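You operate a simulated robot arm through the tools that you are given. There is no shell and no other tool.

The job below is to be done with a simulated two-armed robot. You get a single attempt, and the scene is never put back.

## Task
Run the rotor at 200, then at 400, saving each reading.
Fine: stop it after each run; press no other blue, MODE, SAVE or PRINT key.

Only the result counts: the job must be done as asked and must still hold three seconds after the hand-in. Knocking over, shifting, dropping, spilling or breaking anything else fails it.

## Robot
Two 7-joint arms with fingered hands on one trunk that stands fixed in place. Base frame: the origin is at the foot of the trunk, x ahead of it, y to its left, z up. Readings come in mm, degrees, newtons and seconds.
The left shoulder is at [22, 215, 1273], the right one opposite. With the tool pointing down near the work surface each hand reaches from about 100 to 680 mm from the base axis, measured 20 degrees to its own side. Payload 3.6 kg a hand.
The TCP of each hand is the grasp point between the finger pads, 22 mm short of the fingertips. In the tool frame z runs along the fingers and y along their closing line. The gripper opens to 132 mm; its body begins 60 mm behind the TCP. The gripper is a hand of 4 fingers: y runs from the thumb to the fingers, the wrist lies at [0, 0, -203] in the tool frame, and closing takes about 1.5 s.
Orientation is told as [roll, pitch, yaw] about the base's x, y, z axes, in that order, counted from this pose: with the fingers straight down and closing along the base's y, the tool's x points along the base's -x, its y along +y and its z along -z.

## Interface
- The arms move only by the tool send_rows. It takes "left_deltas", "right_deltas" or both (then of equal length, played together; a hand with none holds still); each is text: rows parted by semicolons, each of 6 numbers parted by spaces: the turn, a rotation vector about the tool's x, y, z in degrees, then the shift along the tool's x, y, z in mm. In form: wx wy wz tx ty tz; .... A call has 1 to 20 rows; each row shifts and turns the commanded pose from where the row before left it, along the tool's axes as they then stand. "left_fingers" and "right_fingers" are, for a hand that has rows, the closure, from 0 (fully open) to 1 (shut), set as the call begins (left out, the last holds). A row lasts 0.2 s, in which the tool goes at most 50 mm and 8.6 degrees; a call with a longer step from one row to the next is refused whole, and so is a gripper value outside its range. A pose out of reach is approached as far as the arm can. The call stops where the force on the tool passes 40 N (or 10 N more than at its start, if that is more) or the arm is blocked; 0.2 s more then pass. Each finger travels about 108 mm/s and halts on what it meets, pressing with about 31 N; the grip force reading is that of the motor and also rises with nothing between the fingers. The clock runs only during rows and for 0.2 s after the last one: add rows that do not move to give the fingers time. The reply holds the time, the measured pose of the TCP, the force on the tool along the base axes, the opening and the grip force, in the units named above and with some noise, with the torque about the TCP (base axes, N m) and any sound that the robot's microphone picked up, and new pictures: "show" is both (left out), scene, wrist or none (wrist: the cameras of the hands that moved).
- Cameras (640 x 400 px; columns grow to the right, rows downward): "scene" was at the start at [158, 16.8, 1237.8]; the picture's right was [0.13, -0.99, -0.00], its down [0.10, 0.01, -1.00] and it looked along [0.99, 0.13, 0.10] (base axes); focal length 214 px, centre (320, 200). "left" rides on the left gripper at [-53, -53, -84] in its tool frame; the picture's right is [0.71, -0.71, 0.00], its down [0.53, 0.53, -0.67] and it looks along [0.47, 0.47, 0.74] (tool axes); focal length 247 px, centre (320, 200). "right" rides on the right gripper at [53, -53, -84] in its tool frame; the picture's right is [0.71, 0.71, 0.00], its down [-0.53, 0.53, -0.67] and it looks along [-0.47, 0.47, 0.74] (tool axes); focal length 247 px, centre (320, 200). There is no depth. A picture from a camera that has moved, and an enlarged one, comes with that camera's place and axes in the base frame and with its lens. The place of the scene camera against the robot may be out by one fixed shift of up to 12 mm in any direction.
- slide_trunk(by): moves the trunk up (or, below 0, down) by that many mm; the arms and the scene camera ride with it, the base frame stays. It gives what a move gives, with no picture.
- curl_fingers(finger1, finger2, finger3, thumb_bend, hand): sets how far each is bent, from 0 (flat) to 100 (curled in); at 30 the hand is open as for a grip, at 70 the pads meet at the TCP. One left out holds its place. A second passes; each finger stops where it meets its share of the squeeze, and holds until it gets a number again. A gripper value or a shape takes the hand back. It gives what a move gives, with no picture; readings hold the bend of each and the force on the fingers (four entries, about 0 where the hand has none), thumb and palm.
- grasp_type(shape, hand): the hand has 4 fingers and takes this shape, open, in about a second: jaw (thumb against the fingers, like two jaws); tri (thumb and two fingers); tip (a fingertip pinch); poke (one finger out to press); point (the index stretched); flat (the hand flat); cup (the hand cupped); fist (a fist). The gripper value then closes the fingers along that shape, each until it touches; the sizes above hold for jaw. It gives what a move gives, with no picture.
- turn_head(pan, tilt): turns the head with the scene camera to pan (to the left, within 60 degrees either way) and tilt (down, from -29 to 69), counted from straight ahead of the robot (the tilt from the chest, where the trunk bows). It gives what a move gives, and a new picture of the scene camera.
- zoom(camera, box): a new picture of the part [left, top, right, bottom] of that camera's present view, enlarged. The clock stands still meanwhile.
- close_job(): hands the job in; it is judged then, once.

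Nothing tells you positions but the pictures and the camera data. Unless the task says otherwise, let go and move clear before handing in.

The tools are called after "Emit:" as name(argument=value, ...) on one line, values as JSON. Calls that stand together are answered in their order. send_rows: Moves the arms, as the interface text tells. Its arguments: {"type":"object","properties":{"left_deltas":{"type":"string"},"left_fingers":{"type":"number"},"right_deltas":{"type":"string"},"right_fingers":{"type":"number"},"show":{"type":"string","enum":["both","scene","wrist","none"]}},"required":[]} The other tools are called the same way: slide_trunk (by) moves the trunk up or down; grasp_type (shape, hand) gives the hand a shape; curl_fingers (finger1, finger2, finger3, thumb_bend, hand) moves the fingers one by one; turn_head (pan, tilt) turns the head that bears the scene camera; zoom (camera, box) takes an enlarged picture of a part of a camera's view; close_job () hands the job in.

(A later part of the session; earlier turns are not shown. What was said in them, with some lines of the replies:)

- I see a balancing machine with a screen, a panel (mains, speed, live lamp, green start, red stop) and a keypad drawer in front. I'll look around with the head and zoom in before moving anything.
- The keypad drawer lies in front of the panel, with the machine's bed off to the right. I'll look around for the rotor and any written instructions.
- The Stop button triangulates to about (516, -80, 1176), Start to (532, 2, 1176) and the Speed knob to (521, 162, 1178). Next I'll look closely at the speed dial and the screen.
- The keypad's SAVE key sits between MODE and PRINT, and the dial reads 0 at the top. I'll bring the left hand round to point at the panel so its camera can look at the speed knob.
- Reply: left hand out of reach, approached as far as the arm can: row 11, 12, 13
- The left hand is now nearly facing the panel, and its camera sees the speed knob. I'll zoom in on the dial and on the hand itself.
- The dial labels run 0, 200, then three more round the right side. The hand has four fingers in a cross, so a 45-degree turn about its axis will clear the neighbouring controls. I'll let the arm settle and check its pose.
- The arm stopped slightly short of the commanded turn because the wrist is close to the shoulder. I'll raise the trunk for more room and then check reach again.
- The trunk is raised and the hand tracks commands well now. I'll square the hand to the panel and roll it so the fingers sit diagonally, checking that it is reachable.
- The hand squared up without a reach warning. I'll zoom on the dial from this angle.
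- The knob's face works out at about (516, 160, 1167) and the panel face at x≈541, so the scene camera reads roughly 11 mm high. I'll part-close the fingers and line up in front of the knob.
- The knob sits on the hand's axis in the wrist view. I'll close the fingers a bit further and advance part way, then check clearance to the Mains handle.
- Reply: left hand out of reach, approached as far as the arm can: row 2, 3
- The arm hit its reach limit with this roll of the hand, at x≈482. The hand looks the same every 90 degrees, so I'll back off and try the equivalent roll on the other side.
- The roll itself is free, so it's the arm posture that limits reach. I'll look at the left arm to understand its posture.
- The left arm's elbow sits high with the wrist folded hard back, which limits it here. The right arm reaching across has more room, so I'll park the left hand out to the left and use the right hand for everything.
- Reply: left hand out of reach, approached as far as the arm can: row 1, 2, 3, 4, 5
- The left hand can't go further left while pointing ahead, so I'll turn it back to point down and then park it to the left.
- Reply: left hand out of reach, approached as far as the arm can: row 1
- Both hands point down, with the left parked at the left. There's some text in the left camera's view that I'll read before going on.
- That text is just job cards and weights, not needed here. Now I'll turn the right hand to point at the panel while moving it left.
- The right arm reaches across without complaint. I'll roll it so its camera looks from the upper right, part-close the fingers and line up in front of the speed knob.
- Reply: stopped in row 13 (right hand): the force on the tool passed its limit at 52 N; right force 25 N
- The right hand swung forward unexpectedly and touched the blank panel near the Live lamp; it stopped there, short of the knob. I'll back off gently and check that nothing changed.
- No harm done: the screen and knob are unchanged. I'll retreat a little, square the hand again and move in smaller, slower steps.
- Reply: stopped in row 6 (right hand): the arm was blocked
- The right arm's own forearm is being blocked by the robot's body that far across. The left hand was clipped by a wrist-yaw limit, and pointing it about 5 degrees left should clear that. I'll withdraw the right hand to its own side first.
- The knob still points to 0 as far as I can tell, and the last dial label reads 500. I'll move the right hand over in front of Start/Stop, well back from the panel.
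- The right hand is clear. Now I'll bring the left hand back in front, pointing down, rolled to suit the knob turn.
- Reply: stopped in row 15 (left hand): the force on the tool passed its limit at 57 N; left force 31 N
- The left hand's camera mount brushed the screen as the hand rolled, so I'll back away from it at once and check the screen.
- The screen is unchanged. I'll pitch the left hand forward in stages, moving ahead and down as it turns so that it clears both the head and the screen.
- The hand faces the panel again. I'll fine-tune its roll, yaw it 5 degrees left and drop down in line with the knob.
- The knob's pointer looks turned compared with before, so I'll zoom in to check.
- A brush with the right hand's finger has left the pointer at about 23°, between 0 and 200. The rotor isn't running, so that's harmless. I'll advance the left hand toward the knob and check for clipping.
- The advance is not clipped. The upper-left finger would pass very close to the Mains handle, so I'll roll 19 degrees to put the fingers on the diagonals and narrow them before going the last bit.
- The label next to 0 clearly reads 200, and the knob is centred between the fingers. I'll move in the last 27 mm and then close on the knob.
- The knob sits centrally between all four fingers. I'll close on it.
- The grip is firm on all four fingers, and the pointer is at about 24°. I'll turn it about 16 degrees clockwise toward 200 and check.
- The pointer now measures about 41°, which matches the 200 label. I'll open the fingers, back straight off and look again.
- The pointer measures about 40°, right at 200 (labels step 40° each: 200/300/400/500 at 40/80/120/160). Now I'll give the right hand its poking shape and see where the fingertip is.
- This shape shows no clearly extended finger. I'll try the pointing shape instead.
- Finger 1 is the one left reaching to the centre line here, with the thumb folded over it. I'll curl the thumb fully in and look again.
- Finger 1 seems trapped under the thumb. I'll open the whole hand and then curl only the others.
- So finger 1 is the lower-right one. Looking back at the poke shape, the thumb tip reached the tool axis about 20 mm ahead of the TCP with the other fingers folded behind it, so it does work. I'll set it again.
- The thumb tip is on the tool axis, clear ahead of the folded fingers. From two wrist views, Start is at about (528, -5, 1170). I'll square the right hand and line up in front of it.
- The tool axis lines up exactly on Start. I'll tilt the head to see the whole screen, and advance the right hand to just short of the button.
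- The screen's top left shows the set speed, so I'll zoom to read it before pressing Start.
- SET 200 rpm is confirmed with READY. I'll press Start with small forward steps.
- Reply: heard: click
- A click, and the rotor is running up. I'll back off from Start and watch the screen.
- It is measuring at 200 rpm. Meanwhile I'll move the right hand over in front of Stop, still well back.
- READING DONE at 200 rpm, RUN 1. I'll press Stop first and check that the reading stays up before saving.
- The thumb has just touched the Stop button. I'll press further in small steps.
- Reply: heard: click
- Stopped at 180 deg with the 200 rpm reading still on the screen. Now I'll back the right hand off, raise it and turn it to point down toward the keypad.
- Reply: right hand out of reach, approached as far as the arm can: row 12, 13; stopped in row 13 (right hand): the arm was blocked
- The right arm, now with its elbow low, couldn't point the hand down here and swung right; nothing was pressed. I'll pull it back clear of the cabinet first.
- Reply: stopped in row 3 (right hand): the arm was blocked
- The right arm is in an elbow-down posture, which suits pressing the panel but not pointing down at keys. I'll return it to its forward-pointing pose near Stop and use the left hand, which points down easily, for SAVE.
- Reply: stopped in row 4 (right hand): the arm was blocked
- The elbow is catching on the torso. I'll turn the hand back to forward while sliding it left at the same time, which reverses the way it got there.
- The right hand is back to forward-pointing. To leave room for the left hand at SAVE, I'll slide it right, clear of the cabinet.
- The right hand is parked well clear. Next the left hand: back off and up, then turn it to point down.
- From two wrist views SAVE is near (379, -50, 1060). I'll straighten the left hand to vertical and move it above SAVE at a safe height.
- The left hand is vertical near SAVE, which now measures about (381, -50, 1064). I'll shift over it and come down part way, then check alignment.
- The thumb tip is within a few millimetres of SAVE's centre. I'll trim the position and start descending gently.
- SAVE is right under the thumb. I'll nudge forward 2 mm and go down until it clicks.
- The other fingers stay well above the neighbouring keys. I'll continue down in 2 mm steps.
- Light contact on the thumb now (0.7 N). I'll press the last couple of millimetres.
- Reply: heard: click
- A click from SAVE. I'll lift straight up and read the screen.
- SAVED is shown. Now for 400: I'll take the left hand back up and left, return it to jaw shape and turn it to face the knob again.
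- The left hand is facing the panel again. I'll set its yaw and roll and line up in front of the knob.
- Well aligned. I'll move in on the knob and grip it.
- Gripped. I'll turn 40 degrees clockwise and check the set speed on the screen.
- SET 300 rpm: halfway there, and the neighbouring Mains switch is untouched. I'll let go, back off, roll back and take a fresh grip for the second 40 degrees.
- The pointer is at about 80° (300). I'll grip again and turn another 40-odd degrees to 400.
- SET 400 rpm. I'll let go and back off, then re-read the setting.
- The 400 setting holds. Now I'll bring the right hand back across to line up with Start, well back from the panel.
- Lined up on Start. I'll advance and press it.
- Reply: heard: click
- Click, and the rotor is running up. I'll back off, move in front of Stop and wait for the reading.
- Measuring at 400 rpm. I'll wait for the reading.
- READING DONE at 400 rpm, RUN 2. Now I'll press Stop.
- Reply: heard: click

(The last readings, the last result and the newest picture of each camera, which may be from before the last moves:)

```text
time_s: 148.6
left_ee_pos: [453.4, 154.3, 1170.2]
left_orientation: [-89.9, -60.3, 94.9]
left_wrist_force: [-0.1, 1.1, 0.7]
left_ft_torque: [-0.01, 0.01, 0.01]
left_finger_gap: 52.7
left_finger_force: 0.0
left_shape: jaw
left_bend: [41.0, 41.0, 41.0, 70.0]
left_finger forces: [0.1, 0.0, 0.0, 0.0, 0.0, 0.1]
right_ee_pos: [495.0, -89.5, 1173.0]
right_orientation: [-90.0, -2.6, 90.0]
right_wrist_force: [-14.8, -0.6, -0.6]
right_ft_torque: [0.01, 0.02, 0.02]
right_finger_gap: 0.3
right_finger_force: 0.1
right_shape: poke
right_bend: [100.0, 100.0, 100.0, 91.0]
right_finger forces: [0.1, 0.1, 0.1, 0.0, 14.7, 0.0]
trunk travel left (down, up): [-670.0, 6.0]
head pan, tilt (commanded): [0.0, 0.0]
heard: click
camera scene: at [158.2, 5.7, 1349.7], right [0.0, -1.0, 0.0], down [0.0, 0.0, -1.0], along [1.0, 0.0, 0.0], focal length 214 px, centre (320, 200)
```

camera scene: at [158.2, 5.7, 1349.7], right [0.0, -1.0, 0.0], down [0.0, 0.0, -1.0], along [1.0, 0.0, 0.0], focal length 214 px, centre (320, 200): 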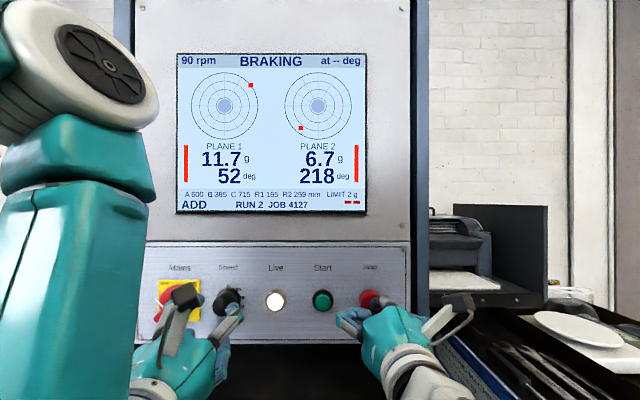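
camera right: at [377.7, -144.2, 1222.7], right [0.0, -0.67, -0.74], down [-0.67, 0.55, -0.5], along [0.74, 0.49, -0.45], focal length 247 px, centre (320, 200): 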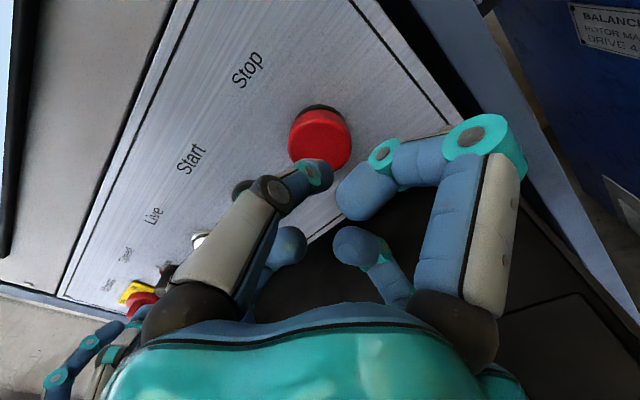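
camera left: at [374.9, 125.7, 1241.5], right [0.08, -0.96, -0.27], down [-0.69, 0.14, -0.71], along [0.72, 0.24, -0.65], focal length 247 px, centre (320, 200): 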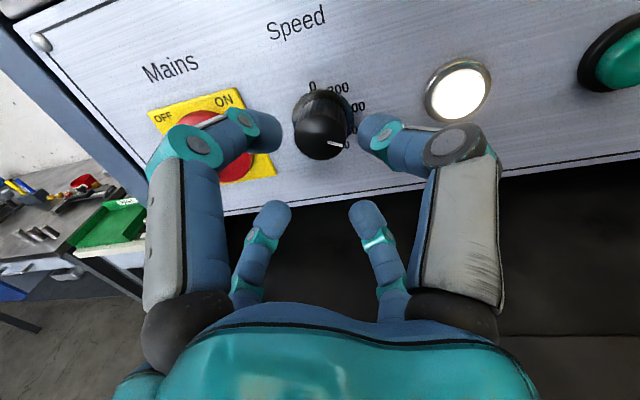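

It's braking. I'll back the right hand off and park it to the right again.

Emit:
send_rows(right_deltas="0 0 0 0 0 -12; 0 0 0 0 0 -20; 0 0 0 0 0 -22; 0 0 0 23.2 -1.5 0; 0 0 0 23.2 -1.5 0; 0 0 0 23.2 -1.5 0; 0 0 0 23.2 -1.5 0; 0 0 0 23.2 -1.5 0; 0 0 0 23.2 -1.5 0; 0 0 0 0 0 0; 0 0 0 0 0 0", show="scene")

Emit:
zoom(camera="scene", box=[170, 45, 370, 215])

```text
time_s: 151.0
left_ee_pos: [456.9, 155.7, 1170.7]
left_orientation: [-89.6, -60.5, 94.7]
left_wrist_force: [-0.3, 0.2, 0.8]
left_ft_torque: [-0.02, -0.01, -0.01]
left_finger_gap: 52.5
left_finger_force: 0.1
left_shape: jaw
left_bend: [41.0, 41.0, 41.0, 70.0]
left_finger forces: [0.0, 0.1, 0.0, 0.0, 0.0, 0.0]
right_ee_pos: [442.4, -229.3, 1175.4]
right_orientation: [-89.9, -2.6, 90.1]
right_wrist_force: [0.4, -0.1, 0.0]
right_ft_torque: [-0.02, -0.03, 0.0]
right_finger_gap: 0.0
right_finger_force: 0.1
right_shape: poke
right_bend: [100.0, 100.0, 100.0, 91.0]
right_finger forces: [0.1, 0.0, 0.0, 0.0, 0.0, 0.0]
trunk travel left (down, up): [-670.0, 6.0]
head pan, tilt (commanded): [0.0, 0.0]
camera scene: at [161.2, 5.4, 1349.4], right [0.0, -1.0, 0.0], down [0.0, 0.0, -1.0], along [1.0, 0.0, 0.0], focal length 214 px, centre (320, 200)
```

scene: 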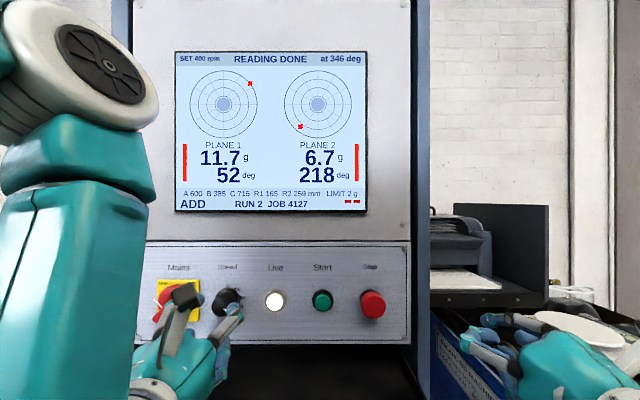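

```text
2.35 times, centred on (270, 130) of scene
camera zoom: at [161.2, 5.4, 1349.4], right [0.0, -1.0, 0.0], down [0.0, 0.0, -1.0], along [1.0, 0.0, 0.0], focal length 505 px, centre (438, 365)
```

zoom: 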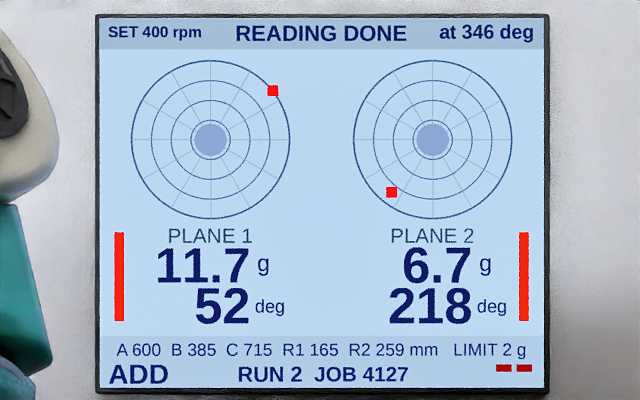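

Stopped at 346 deg, with the 400 rpm reading still shown. I'll repeat the same left-hand path to SAVE.

Emit:
send_rows(left_deltas="0 0 0 -20.8 -18.2 -5.8; 0 0 0 -20.8 -18.2 -5.8; 0 0 0 -20.8 -18.2 -5.8; -3.85 6.98 0.66 0 0 0; -3.85 6.98 0.66 0 0 0; -3.85 6.98 0.66 0 0 0; -3.85 6.98 0.66 0 0 0; -3.85 6.98 0.66 0 0 0; -3.85 6.98 0.66 0 0 0; 0 0 0 2.6 -1 -35.6; 0 0 0 2.6 -1 -35.6; -3.85 6.98 0.66 0 0 0; -3.85 6.98 0.66 0 0 0; -3.85 6.98 0.66 0 0 0; -3.85 6.98 0.66 0 0 0; -3.85 6.98 0.66 0 0 0; -0.96 1.75 0.16 0 0 0; 0 0 0 0 0 0; 0 0 0 0 0 0", show="none")

Emit:
grasp_type(hand="left", shape="poke")

```text
time_s: 155.0
left_ee_pos: [392.4, 127.8, 1299.6]
left_orientation: [3.6, -1.8, 29.2]
left_wrist_force: [0.4, 0.6, -0.2]
left_ft_torque: [0.02, 0.01, -0.02]
left_finger_gap: 52.3
left_finger_force: 0.0
left_shape: jaw
left_bend: [41.0, 41.0, 41.0, 70.0]
left_finger forces: [0.0, 0.0, 0.0, 0.1, 0.0, 0.0]
right_ee_pos: [441.7, -228.6, 1175.1]
right_orientation: [-90.0, -2.6, 89.9]
right_wrist_force: [-0.6, 0.0, 0.6]
right_ft_torque: [0.01, 0.01, 0.01]
right_finger_gap: 0.1
right_finger_force: 0.2
right_shape: poke
right_bend: [100.0, 100.0, 100.0, 91.0]
right_finger forces: [0.1, 0.0, 0.0, 0.0, 0.0, 0.0]
trunk travel left (down, up): [-670.0, 6.0]
head pan, tilt (commanded): [0.0, 0.0]
```

```text
time_s: 155.9
left_ee_pos: [391.7, 126.6, 1300.2]
left_orientation: [3.6, -1.9, 29.1]
left_wrist_force: [0.4, 0.5, -0.2]
left_ft_torque: [0.02, -0.01, 0.02]
left_finger_gap: 0.0
left_finger_force: 0.1
left_shape: poke
left_bend: [100.0, 100.0, 100.0, 91.0]
left_finger forces: [0.0, 0.0, 0.0, 0.0, 0.1, 0.1]
right_ee_pos: [442.1, -228.1, 1174.0]
right_orientation: [-89.9, -2.7, 90.0]
right_wrist_force: [-0.8, 0.6, 0.7]
right_ft_torque: [-0.01, -0.01, 0.0]
right_finger_gap: 0.1
right_finger_force: 0.0
right_shape: poke
right_bend: [100.0, 100.0, 100.0, 91.0]
right_finger forces: [0.0, 0.0, 0.1, 0.0, 0.0, 0.0]
trunk travel left (down, up): [-670.0, 6.0]
head pan, tilt (commanded): [0.0, 0.0]
```

Emit:
send_rows(left_deltas="3.6 2 0 0 0 0; 0 0 0 15.9 -24.7 22.5; 0 0 0 15.9 -24.7 22.5; 0 0 0 15.9 -24.7 22.5; 0 0 0 15.9 -24.7 22.5; 0 0 0 15.9 -24.7 22.5; 0 0 0 15.9 -24.7 22.5; 0 0 0 0 0 0; 0 0 0 0 0 0", show="wrist")

Emit:
turn_head(pan=0, tilt=15)

```text
time_s: 157.9
left_ee_pos: [380.8, -47.9, 1164.6]
left_orientation: [0.0, 0.1, 29.2]
left_wrist_force: [0.0, -0.3, -1.3]
left_ft_torque: [-0.03, -0.02, 0.05]
left_finger_gap: 0.0
left_finger_force: 0.0
left_shape: poke
left_bend: [100.0, 100.0, 100.0, 91.0]
left_finger forces: [0.0, 0.0, 0.0, 0.1, 0.1, 0.1]
right_ee_pos: [441.9, -229.4, 1174.0]
right_orientation: [-90.0, -2.6, 90.0]
right_wrist_force: [-0.5, -1.4, -0.2]
right_ft_torque: [-0.03, -0.01, 0.03]
right_finger_gap: 0.0
right_finger_force: 0.0
right_shape: poke
right_bend: [100.0, 100.0, 100.0, 91.0]
right_finger forces: [0.0, 0.0, 0.1, 0.0, 0.0, 0.1]
trunk travel left (down, up): [-670.0, 6.0]
head pan, tilt (commanded): [0.0, 0.0]
camera left: at [452.3, -70.2, 1248.7], right [-0.27, -0.96, 0.0], down [-0.71, 0.2, 0.67], along [-0.64, 0.18, -0.74], focal length 247 px, centre (320, 200)
```

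left: 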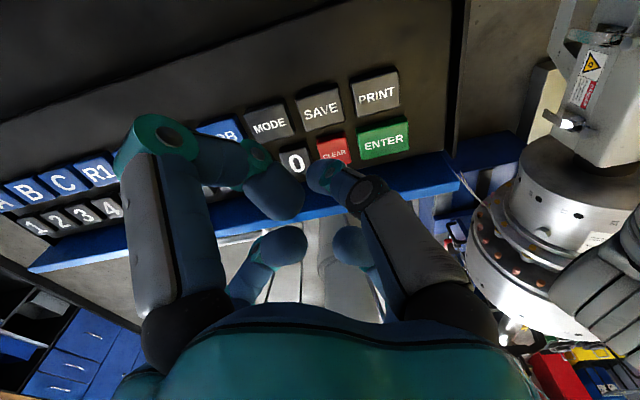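

```text
time_s: 158.7
left_ee_pos: [380.5, -47.2, 1166.1]
left_orientation: [0.1, 0.2, 29.2]
left_wrist_force: [-0.3, -0.7, 0.3]
left_ft_torque: [0.0, -0.04, 0.02]
left_finger_gap: 0.2
left_finger_force: 0.1
left_shape: poke
left_bend: [100.0, 100.0, 100.0, 91.0]
left_finger forces: [0.0, 0.0, 0.0, 0.0, 0.1, 0.0]
right_ee_pos: [442.1, -227.8, 1174.4]
right_orientation: [-89.9, -2.6, 90.0]
right_wrist_force: [0.7, 0.5, -0.5]
right_ft_torque: [-0.02, -0.03, -0.02]
right_finger_gap: 0.1
right_finger_force: 0.0
right_shape: poke
right_bend: [100.0, 100.0, 100.0, 91.0]
right_finger forces: [0.1, 0.0, 0.0, 0.1, 0.1, 0.0]
trunk travel left (down, up): [-670.0, 6.0]
head pan, tilt (commanded): [0.0, 15.0]
camera scene: at [164.7, 5.6, 1325.3], right [0.0, -1.0, 0.0], down [-0.26, 0.0, -0.97], along [0.97, 0.0, -0.26], focal length 214 px, centre (320, 200)
```

scene: 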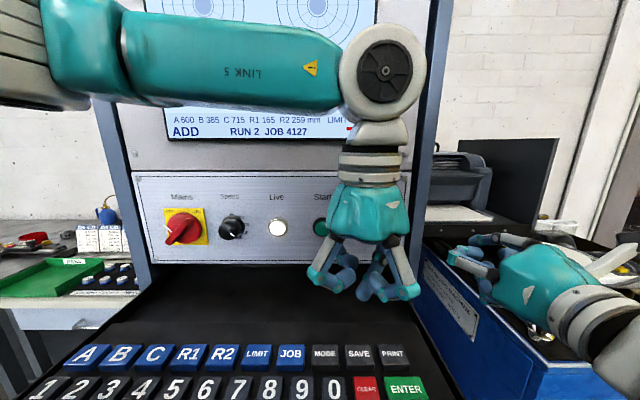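

SAVE is straight under the tool axis. I'll descend to just above it.

Emit:
send_rows(left_deltas="0 0 0 0.4 -1.8 15; 0 0 0 0 0 15; 0 0 0 0 0 15; 0 0 0 0 0 12; 0 0 0 0 0 6; 0 0 0 0 0 5; 0 0 0 0 0 4; 0 0 0 0 0 0; 0 0 0 0 0 0", show="wrist")

Emit:
zoom(camera="left", box=[200, 60, 440, 220])

Emit:
zoom(camera="scene", box=[290, 290, 430, 400])

```text
time_s: 160.7
left_ee_pos: [379.3, -51.7, 1094.2]
left_orientation: [-0.1, 0.1, 29.2]
left_wrist_force: [0.5, 0.1, -0.4]
left_ft_torque: [0.02, 0.0, 0.01]
left_finger_gap: 0.1
left_finger_force: 0.0
left_shape: poke
left_bend: [100.0, 100.0, 100.0, 91.0]
left_finger forces: [0.1, 0.0, 0.1, 0.1, 0.1, 0.1]
right_ee_pos: [443.2, -228.2, 1174.2]
right_orientation: [-89.9, -2.6, 90.1]
right_wrist_force: [-0.3, 0.5, -1.0]
right_ft_torque: [0.02, -0.03, 0.01]
right_finger_gap: 0.0
right_finger_force: 0.0
right_shape: poke
right_bend: [100.0, 100.0, 100.0, 91.0]
right_finger forces: [0.0, 0.0, 0.1, 0.1, 0.0, 0.0]
trunk travel left (down, up): [-670.0, 6.0]
head pan, tilt (commanded): [0.0, 15.0]
camera left: at [452.8, -73.1, 1176.4], right [-0.27, -0.96, 0.0], down [-0.71, 0.2, 0.67], along [-0.64, 0.18, -0.74], focal length 247 px, centre (320, 200)
```

left: 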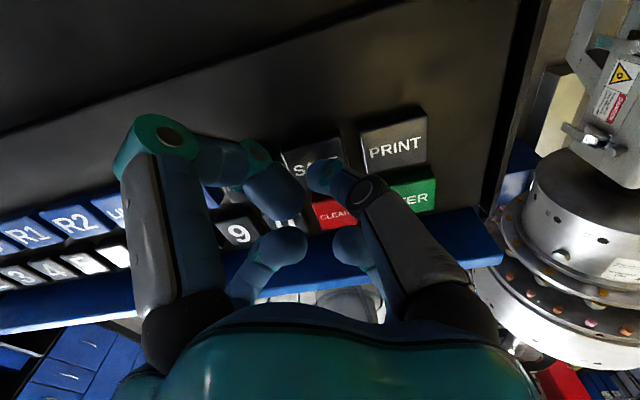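

```text
2.50 times, centred on (320, 140) of left
camera zoom: at [452.8, -73.1, 1176.4], right [-0.27, -0.96, 0.0], down [-0.71, 0.2, 0.67], along [-0.64, 0.18, -0.74], focal length 617 px, centre (320, 350)
```

zoom: 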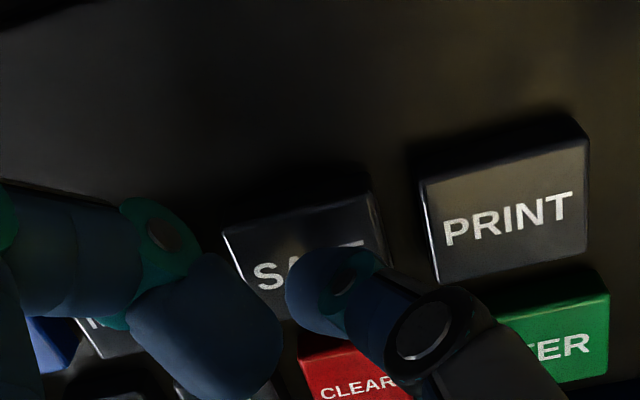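

```text
3.64 times, centred on (360, 345) of scene
camera zoom: at [164.7, 5.6, 1325.2], right [0.0, -1.0, 0.0], down [-0.26, 0.0, -0.97], along [0.97, 0.0, -0.26], focal length 780 px, centre (174, -327)
```

zoom: 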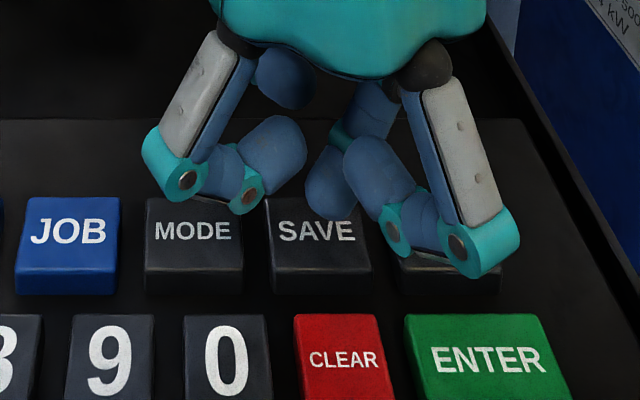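

Emit:
send_rows(left_deltas="0 0 0 -2.2 0.9 0; 0 0 0 0 0 3; 0 0 0 0 0 3; 0 0 0 0 0 2; 0 0 0 0 0 1.5; 0 0 0 0 0 0", show="none")

```text
time_s: 162.1
left_ee_pos: [380.9, -48.8, 1084.5]
left_orientation: [0.0, 0.1, 29.1]
left_wrist_force: [0.6, -0.4, 0.4]
left_ft_torque: [0.0, 0.02, 0.0]
left_finger_gap: 0.0
left_finger_force: 0.0
left_shape: poke
left_bend: [100.0, 100.0, 100.0, 91.0]
left_finger forces: [0.1, 0.1, 0.1, 0.0, 1.0, 0.0]
right_ee_pos: [441.6, -229.0, 1174.0]
right_orientation: [-89.9, -2.5, 90.1]
right_wrist_force: [-0.1, 0.1, 0.3]
right_ft_torque: [-0.03, -0.01, -0.01]
right_finger_gap: 0.0
right_finger_force: 0.1
right_shape: poke
right_bend: [100.0, 100.0, 100.0, 91.0]
right_finger forces: [0.1, 0.0, 0.1, 0.0, 0.0, 0.0]
trunk travel left (down, up): [-670.0, 6.0]
head pan, tilt (commanded): [0.0, 15.0]
```

Light contact on SAVE. One more small press should click it.

Emit:
send_rows(left_deltas="0 0 0 0 0 1.5; 0 0 0 0 0 1.5; 0 0 0 0 0 0", show="none")

```text
time_s: 162.9
left_ee_pos: [382.7, -48.9, 1081.4]
left_orientation: [0.0, 0.1, 29.2]
left_wrist_force: [-0.1, 1.7, 2.2]
left_ft_torque: [0.03, 0.03, -0.04]
left_finger_gap: 0.4
left_finger_force: 0.1
left_shape: poke
left_bend: [100.0, 100.0, 100.0, 91.0]
left_finger forces: [0.1, 0.1, 0.0, 0.0, 2.3, 0.0]
right_ee_pos: [442.1, -228.5, 1174.9]
right_orientation: [-90.0, -2.6, 90.0]
right_wrist_force: [0.8, 0.1, -0.5]
right_ft_torque: [-0.01, -0.01, 0.02]
right_finger_gap: 0.2
right_finger_force: 0.1
right_shape: poke
right_bend: [100.0, 100.0, 100.0, 91.0]
right_finger forces: [0.0, 0.1, 0.0, 0.0, 0.1, 0.0]
trunk travel left (down, up): [-670.0, 6.0]
head pan, tilt (commanded): [0.0, 15.0]
heard: click
```

Clicked. I'll lift straight up and read the screen.

Emit:
send_rows(left_deltas="0 0 0 0 0 -5; 0 0 0 0 0 -15; 0 0 0 0 0 -25; 0 0 0 0 0 -25; 0 0 0 0 0 -25; 0 0 0 -18.5 30 -25; 0 0 0 -18.5 30 -25; 0 0 0 -18.5 30 -25; 0 0 0 -18.5 30 -25; 0 0 0 -18.6 29.9 -25; 0 0 0 0 0 0", show="none")

Emit:
turn_head(pan=0, tilt=0)

Emit:
zoom(camera="scene", box=[170, 45, 370, 215])

```text
time_s: 165.3
left_ee_pos: [389.6, 127.7, 1302.1]
left_orientation: [0.0, 0.1, 29.2]
left_wrist_force: [-0.6, -0.4, -0.7]
left_ft_torque: [0.01, -0.02, 0.0]
left_finger_gap: 0.0
left_finger_force: 0.1
left_shape: poke
left_bend: [100.0, 100.0, 100.0, 91.0]
left_finger forces: [0.1, 0.0, 0.0, 0.0, 0.1, 0.0]
right_ee_pos: [442.4, -229.1, 1174.1]
right_orientation: [-89.9, -2.7, 90.1]
right_wrist_force: [0.1, 0.6, 0.2]
right_ft_torque: [-0.01, 0.01, 0.02]
right_finger_gap: 0.0
right_finger_force: 0.0
right_shape: poke
right_bend: [100.0, 100.0, 100.0, 91.0]
right_finger forces: [0.0, 0.1, 0.1, 0.0, 0.1, 0.1]
trunk travel left (down, up): [-670.0, 6.0]
head pan, tilt (commanded): [0.0, 15.0]
```

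```text
time_s: 166.0
left_ee_pos: [390.0, 129.8, 1302.7]
left_orientation: [0.0, 0.1, 29.2]
left_wrist_force: [-0.1, -0.1, -0.4]
left_ft_torque: [0.0, 0.0, -0.02]
left_finger_gap: 0.0
left_finger_force: 0.0
left_shape: poke
left_bend: [100.0, 100.0, 100.0, 91.0]
left_finger forces: [0.0, 0.0, 0.0, 0.0, 0.0, 0.0]
right_ee_pos: [441.8, -229.5, 1174.7]
right_orientation: [-89.9, -2.5, 90.0]
right_wrist_force: [0.1, -1.1, 0.7]
right_ft_torque: [0.01, 0.01, -0.03]
right_finger_gap: 0.0
right_finger_force: 0.1
right_shape: poke
right_bend: [100.0, 100.0, 100.0, 91.0]
right_finger forces: [0.1, 0.0, 0.0, 0.0, 0.0, 0.0]
trunk travel left (down, up): [-670.0, 6.0]
head pan, tilt (commanded): [0.0, 0.0]
camera scene: at [161.2, 5.7, 1349.3], right [0.0, -1.0, 0.0], down [0.0, 0.0, -1.0], along [1.0, 0.0, 0.0], focal length 214 px, centre (320, 200)
```

scene: 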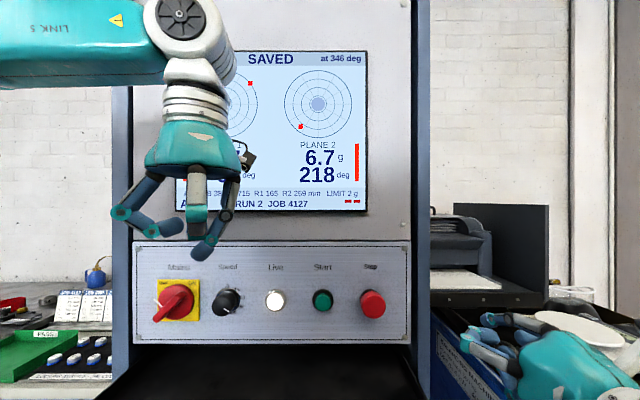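

```text
2.35 times, centred on (270, 130) of scene
camera zoom: at [161.2, 5.7, 1349.3], right [0.0, -1.0, 0.0], down [0.0, 0.0, -1.0], along [1.0, 0.0, 0.0], focal length 505 px, centre (438, 365)
```

zoom: 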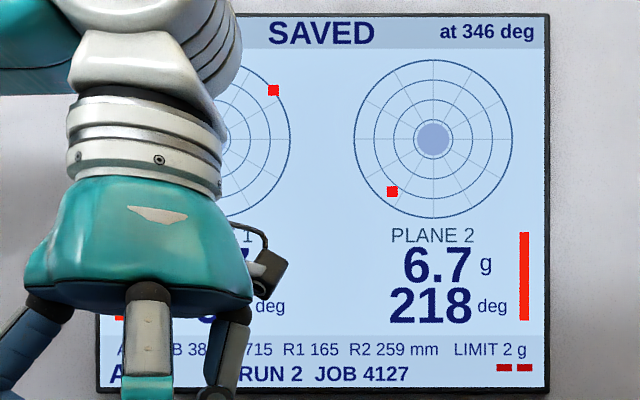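

SAVED is shown with the 400 rpm reading, and the rotor is stopped. I'll check both sides of the scene before handing in.

Emit:
turn_head(pan=-50, tilt=20)

Emit:
turn_head(pan=25, tilt=15)

```text
time_s: 167.2
left_ee_pos: [389.7, 127.4, 1301.8]
left_orientation: [0.0, 0.1, 29.2]
left_wrist_force: [0.0, 0.5, -0.3]
left_ft_torque: [-0.02, 0.01, -0.01]
left_finger_gap: 0.0
left_finger_force: 0.0
left_shape: poke
left_bend: [100.0, 100.0, 100.0, 91.0]
left_finger forces: [0.1, 0.0, 0.0, 0.0, 0.0, 0.0]
right_ee_pos: [442.3, -228.4, 1175.3]
right_orientation: [-89.9, -2.6, 90.0]
right_wrist_force: [0.0, -0.9, 0.5]
right_ft_torque: [-0.02, -0.02, -0.05]
right_finger_gap: 0.1
right_finger_force: 0.1
right_shape: poke
right_bend: [100.0, 100.0, 100.0, 91.0]
right_finger forces: [0.0, 0.1, 0.0, 0.0, 0.0, 0.0]
trunk travel left (down, up): [-670.0, 6.0]
head pan, tilt (commanded): [-50.0, 20.0]
camera scene: at [131.2, -65.6, 1317.1], right [-0.77, -0.64, 0.0], down [-0.22, 0.26, -0.94], along [0.6, -0.72, -0.34], focal length 214 px, centre (320, 200)
```

scene: 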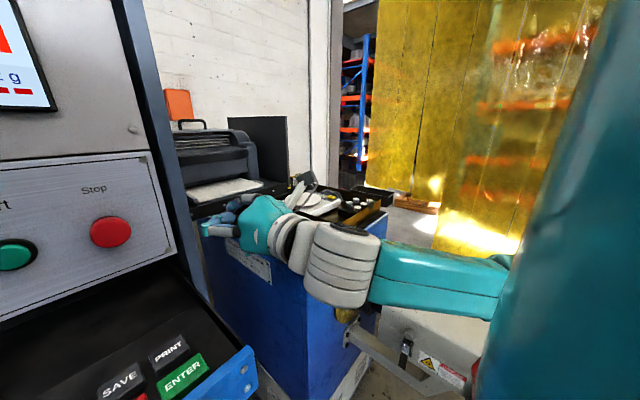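

```text
time_s: 168.7
left_ee_pos: [390.4, 127.2, 1301.2]
left_orientation: [0.0, 0.2, 29.2]
left_wrist_force: [-0.6, -0.3, 0.3]
left_ft_torque: [-0.03, -0.03, -0.03]
left_finger_gap: 0.2
left_finger_force: 0.0
left_shape: poke
left_bend: [100.0, 100.0, 100.0, 91.0]
left_finger forces: [0.0, 0.0, 0.0, 0.0, 0.0, 0.0]
right_ee_pos: [443.0, -228.9, 1175.2]
right_orientation: [-89.9, -2.7, 89.9]
right_wrist_force: [0.6, -1.2, -0.4]
right_ft_torque: [0.06, -0.03, 0.01]
right_finger_gap: 0.2
right_finger_force: 0.1
right_shape: poke
right_bend: [100.0, 100.0, 100.0, 91.0]
right_finger forces: [0.0, 0.0, 0.1, 0.1, 0.0, 0.0]
trunk travel left (down, up): [-670.0, 6.0]
head pan, tilt (commanded): [25.0, 15.0]
camera scene: at [156.0, 45.1, 1325.2], right [0.42, -0.91, 0.0], down [-0.24, -0.11, -0.97], along [0.88, 0.41, -0.26], focal length 214 px, centre (320, 200)
```

scene: 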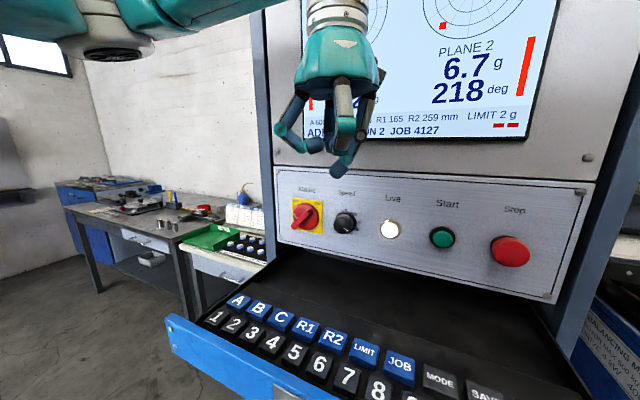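

Everything is in place: both readings are saved, the rotor is stopped, and both hands are clear with nothing else disturbed. I'm handing the job in.

Emit:
close_job()

```text
The job is handed in.
```

The rotor was run at 200 rpm and then at 400 rpm, each reading was saved, and the rotor was stopped after each run. I've handed the job in.

| Run | Speed | Plane 1 | Plane 2 | Screen after SAVE |
|---|---|---|---|---|
| 1 | 200 rpm | 11.7 g at 52° | 6.6 g at 218° | SAVED |
| 2 | 400 rpm | 11.7 g at 52° | 6.7 g at 218° | SAVED |

- **Order:** I stopped the rotor first and then pressed SAVE each time. The reading stayed on the screen after each stop.
- **Keys:** SAVE was pressed twice in all. No blue, MODE or PRINT key was touched.
- **Unplanned contact:** While I was finding a workable reach, the right hand pressed on blank panel near the Live lamp. It also nudged the Speed knob partway towards 200 before any run. The left hand's camera mount brushed the screen once. Nothing was pressed or set off by these touches.
- **End state:** The Speed knob is still at 400, the rotor is stopped, and both hands are clear of the machine. I looked over both sides and saw nothing shifted or knocked over.
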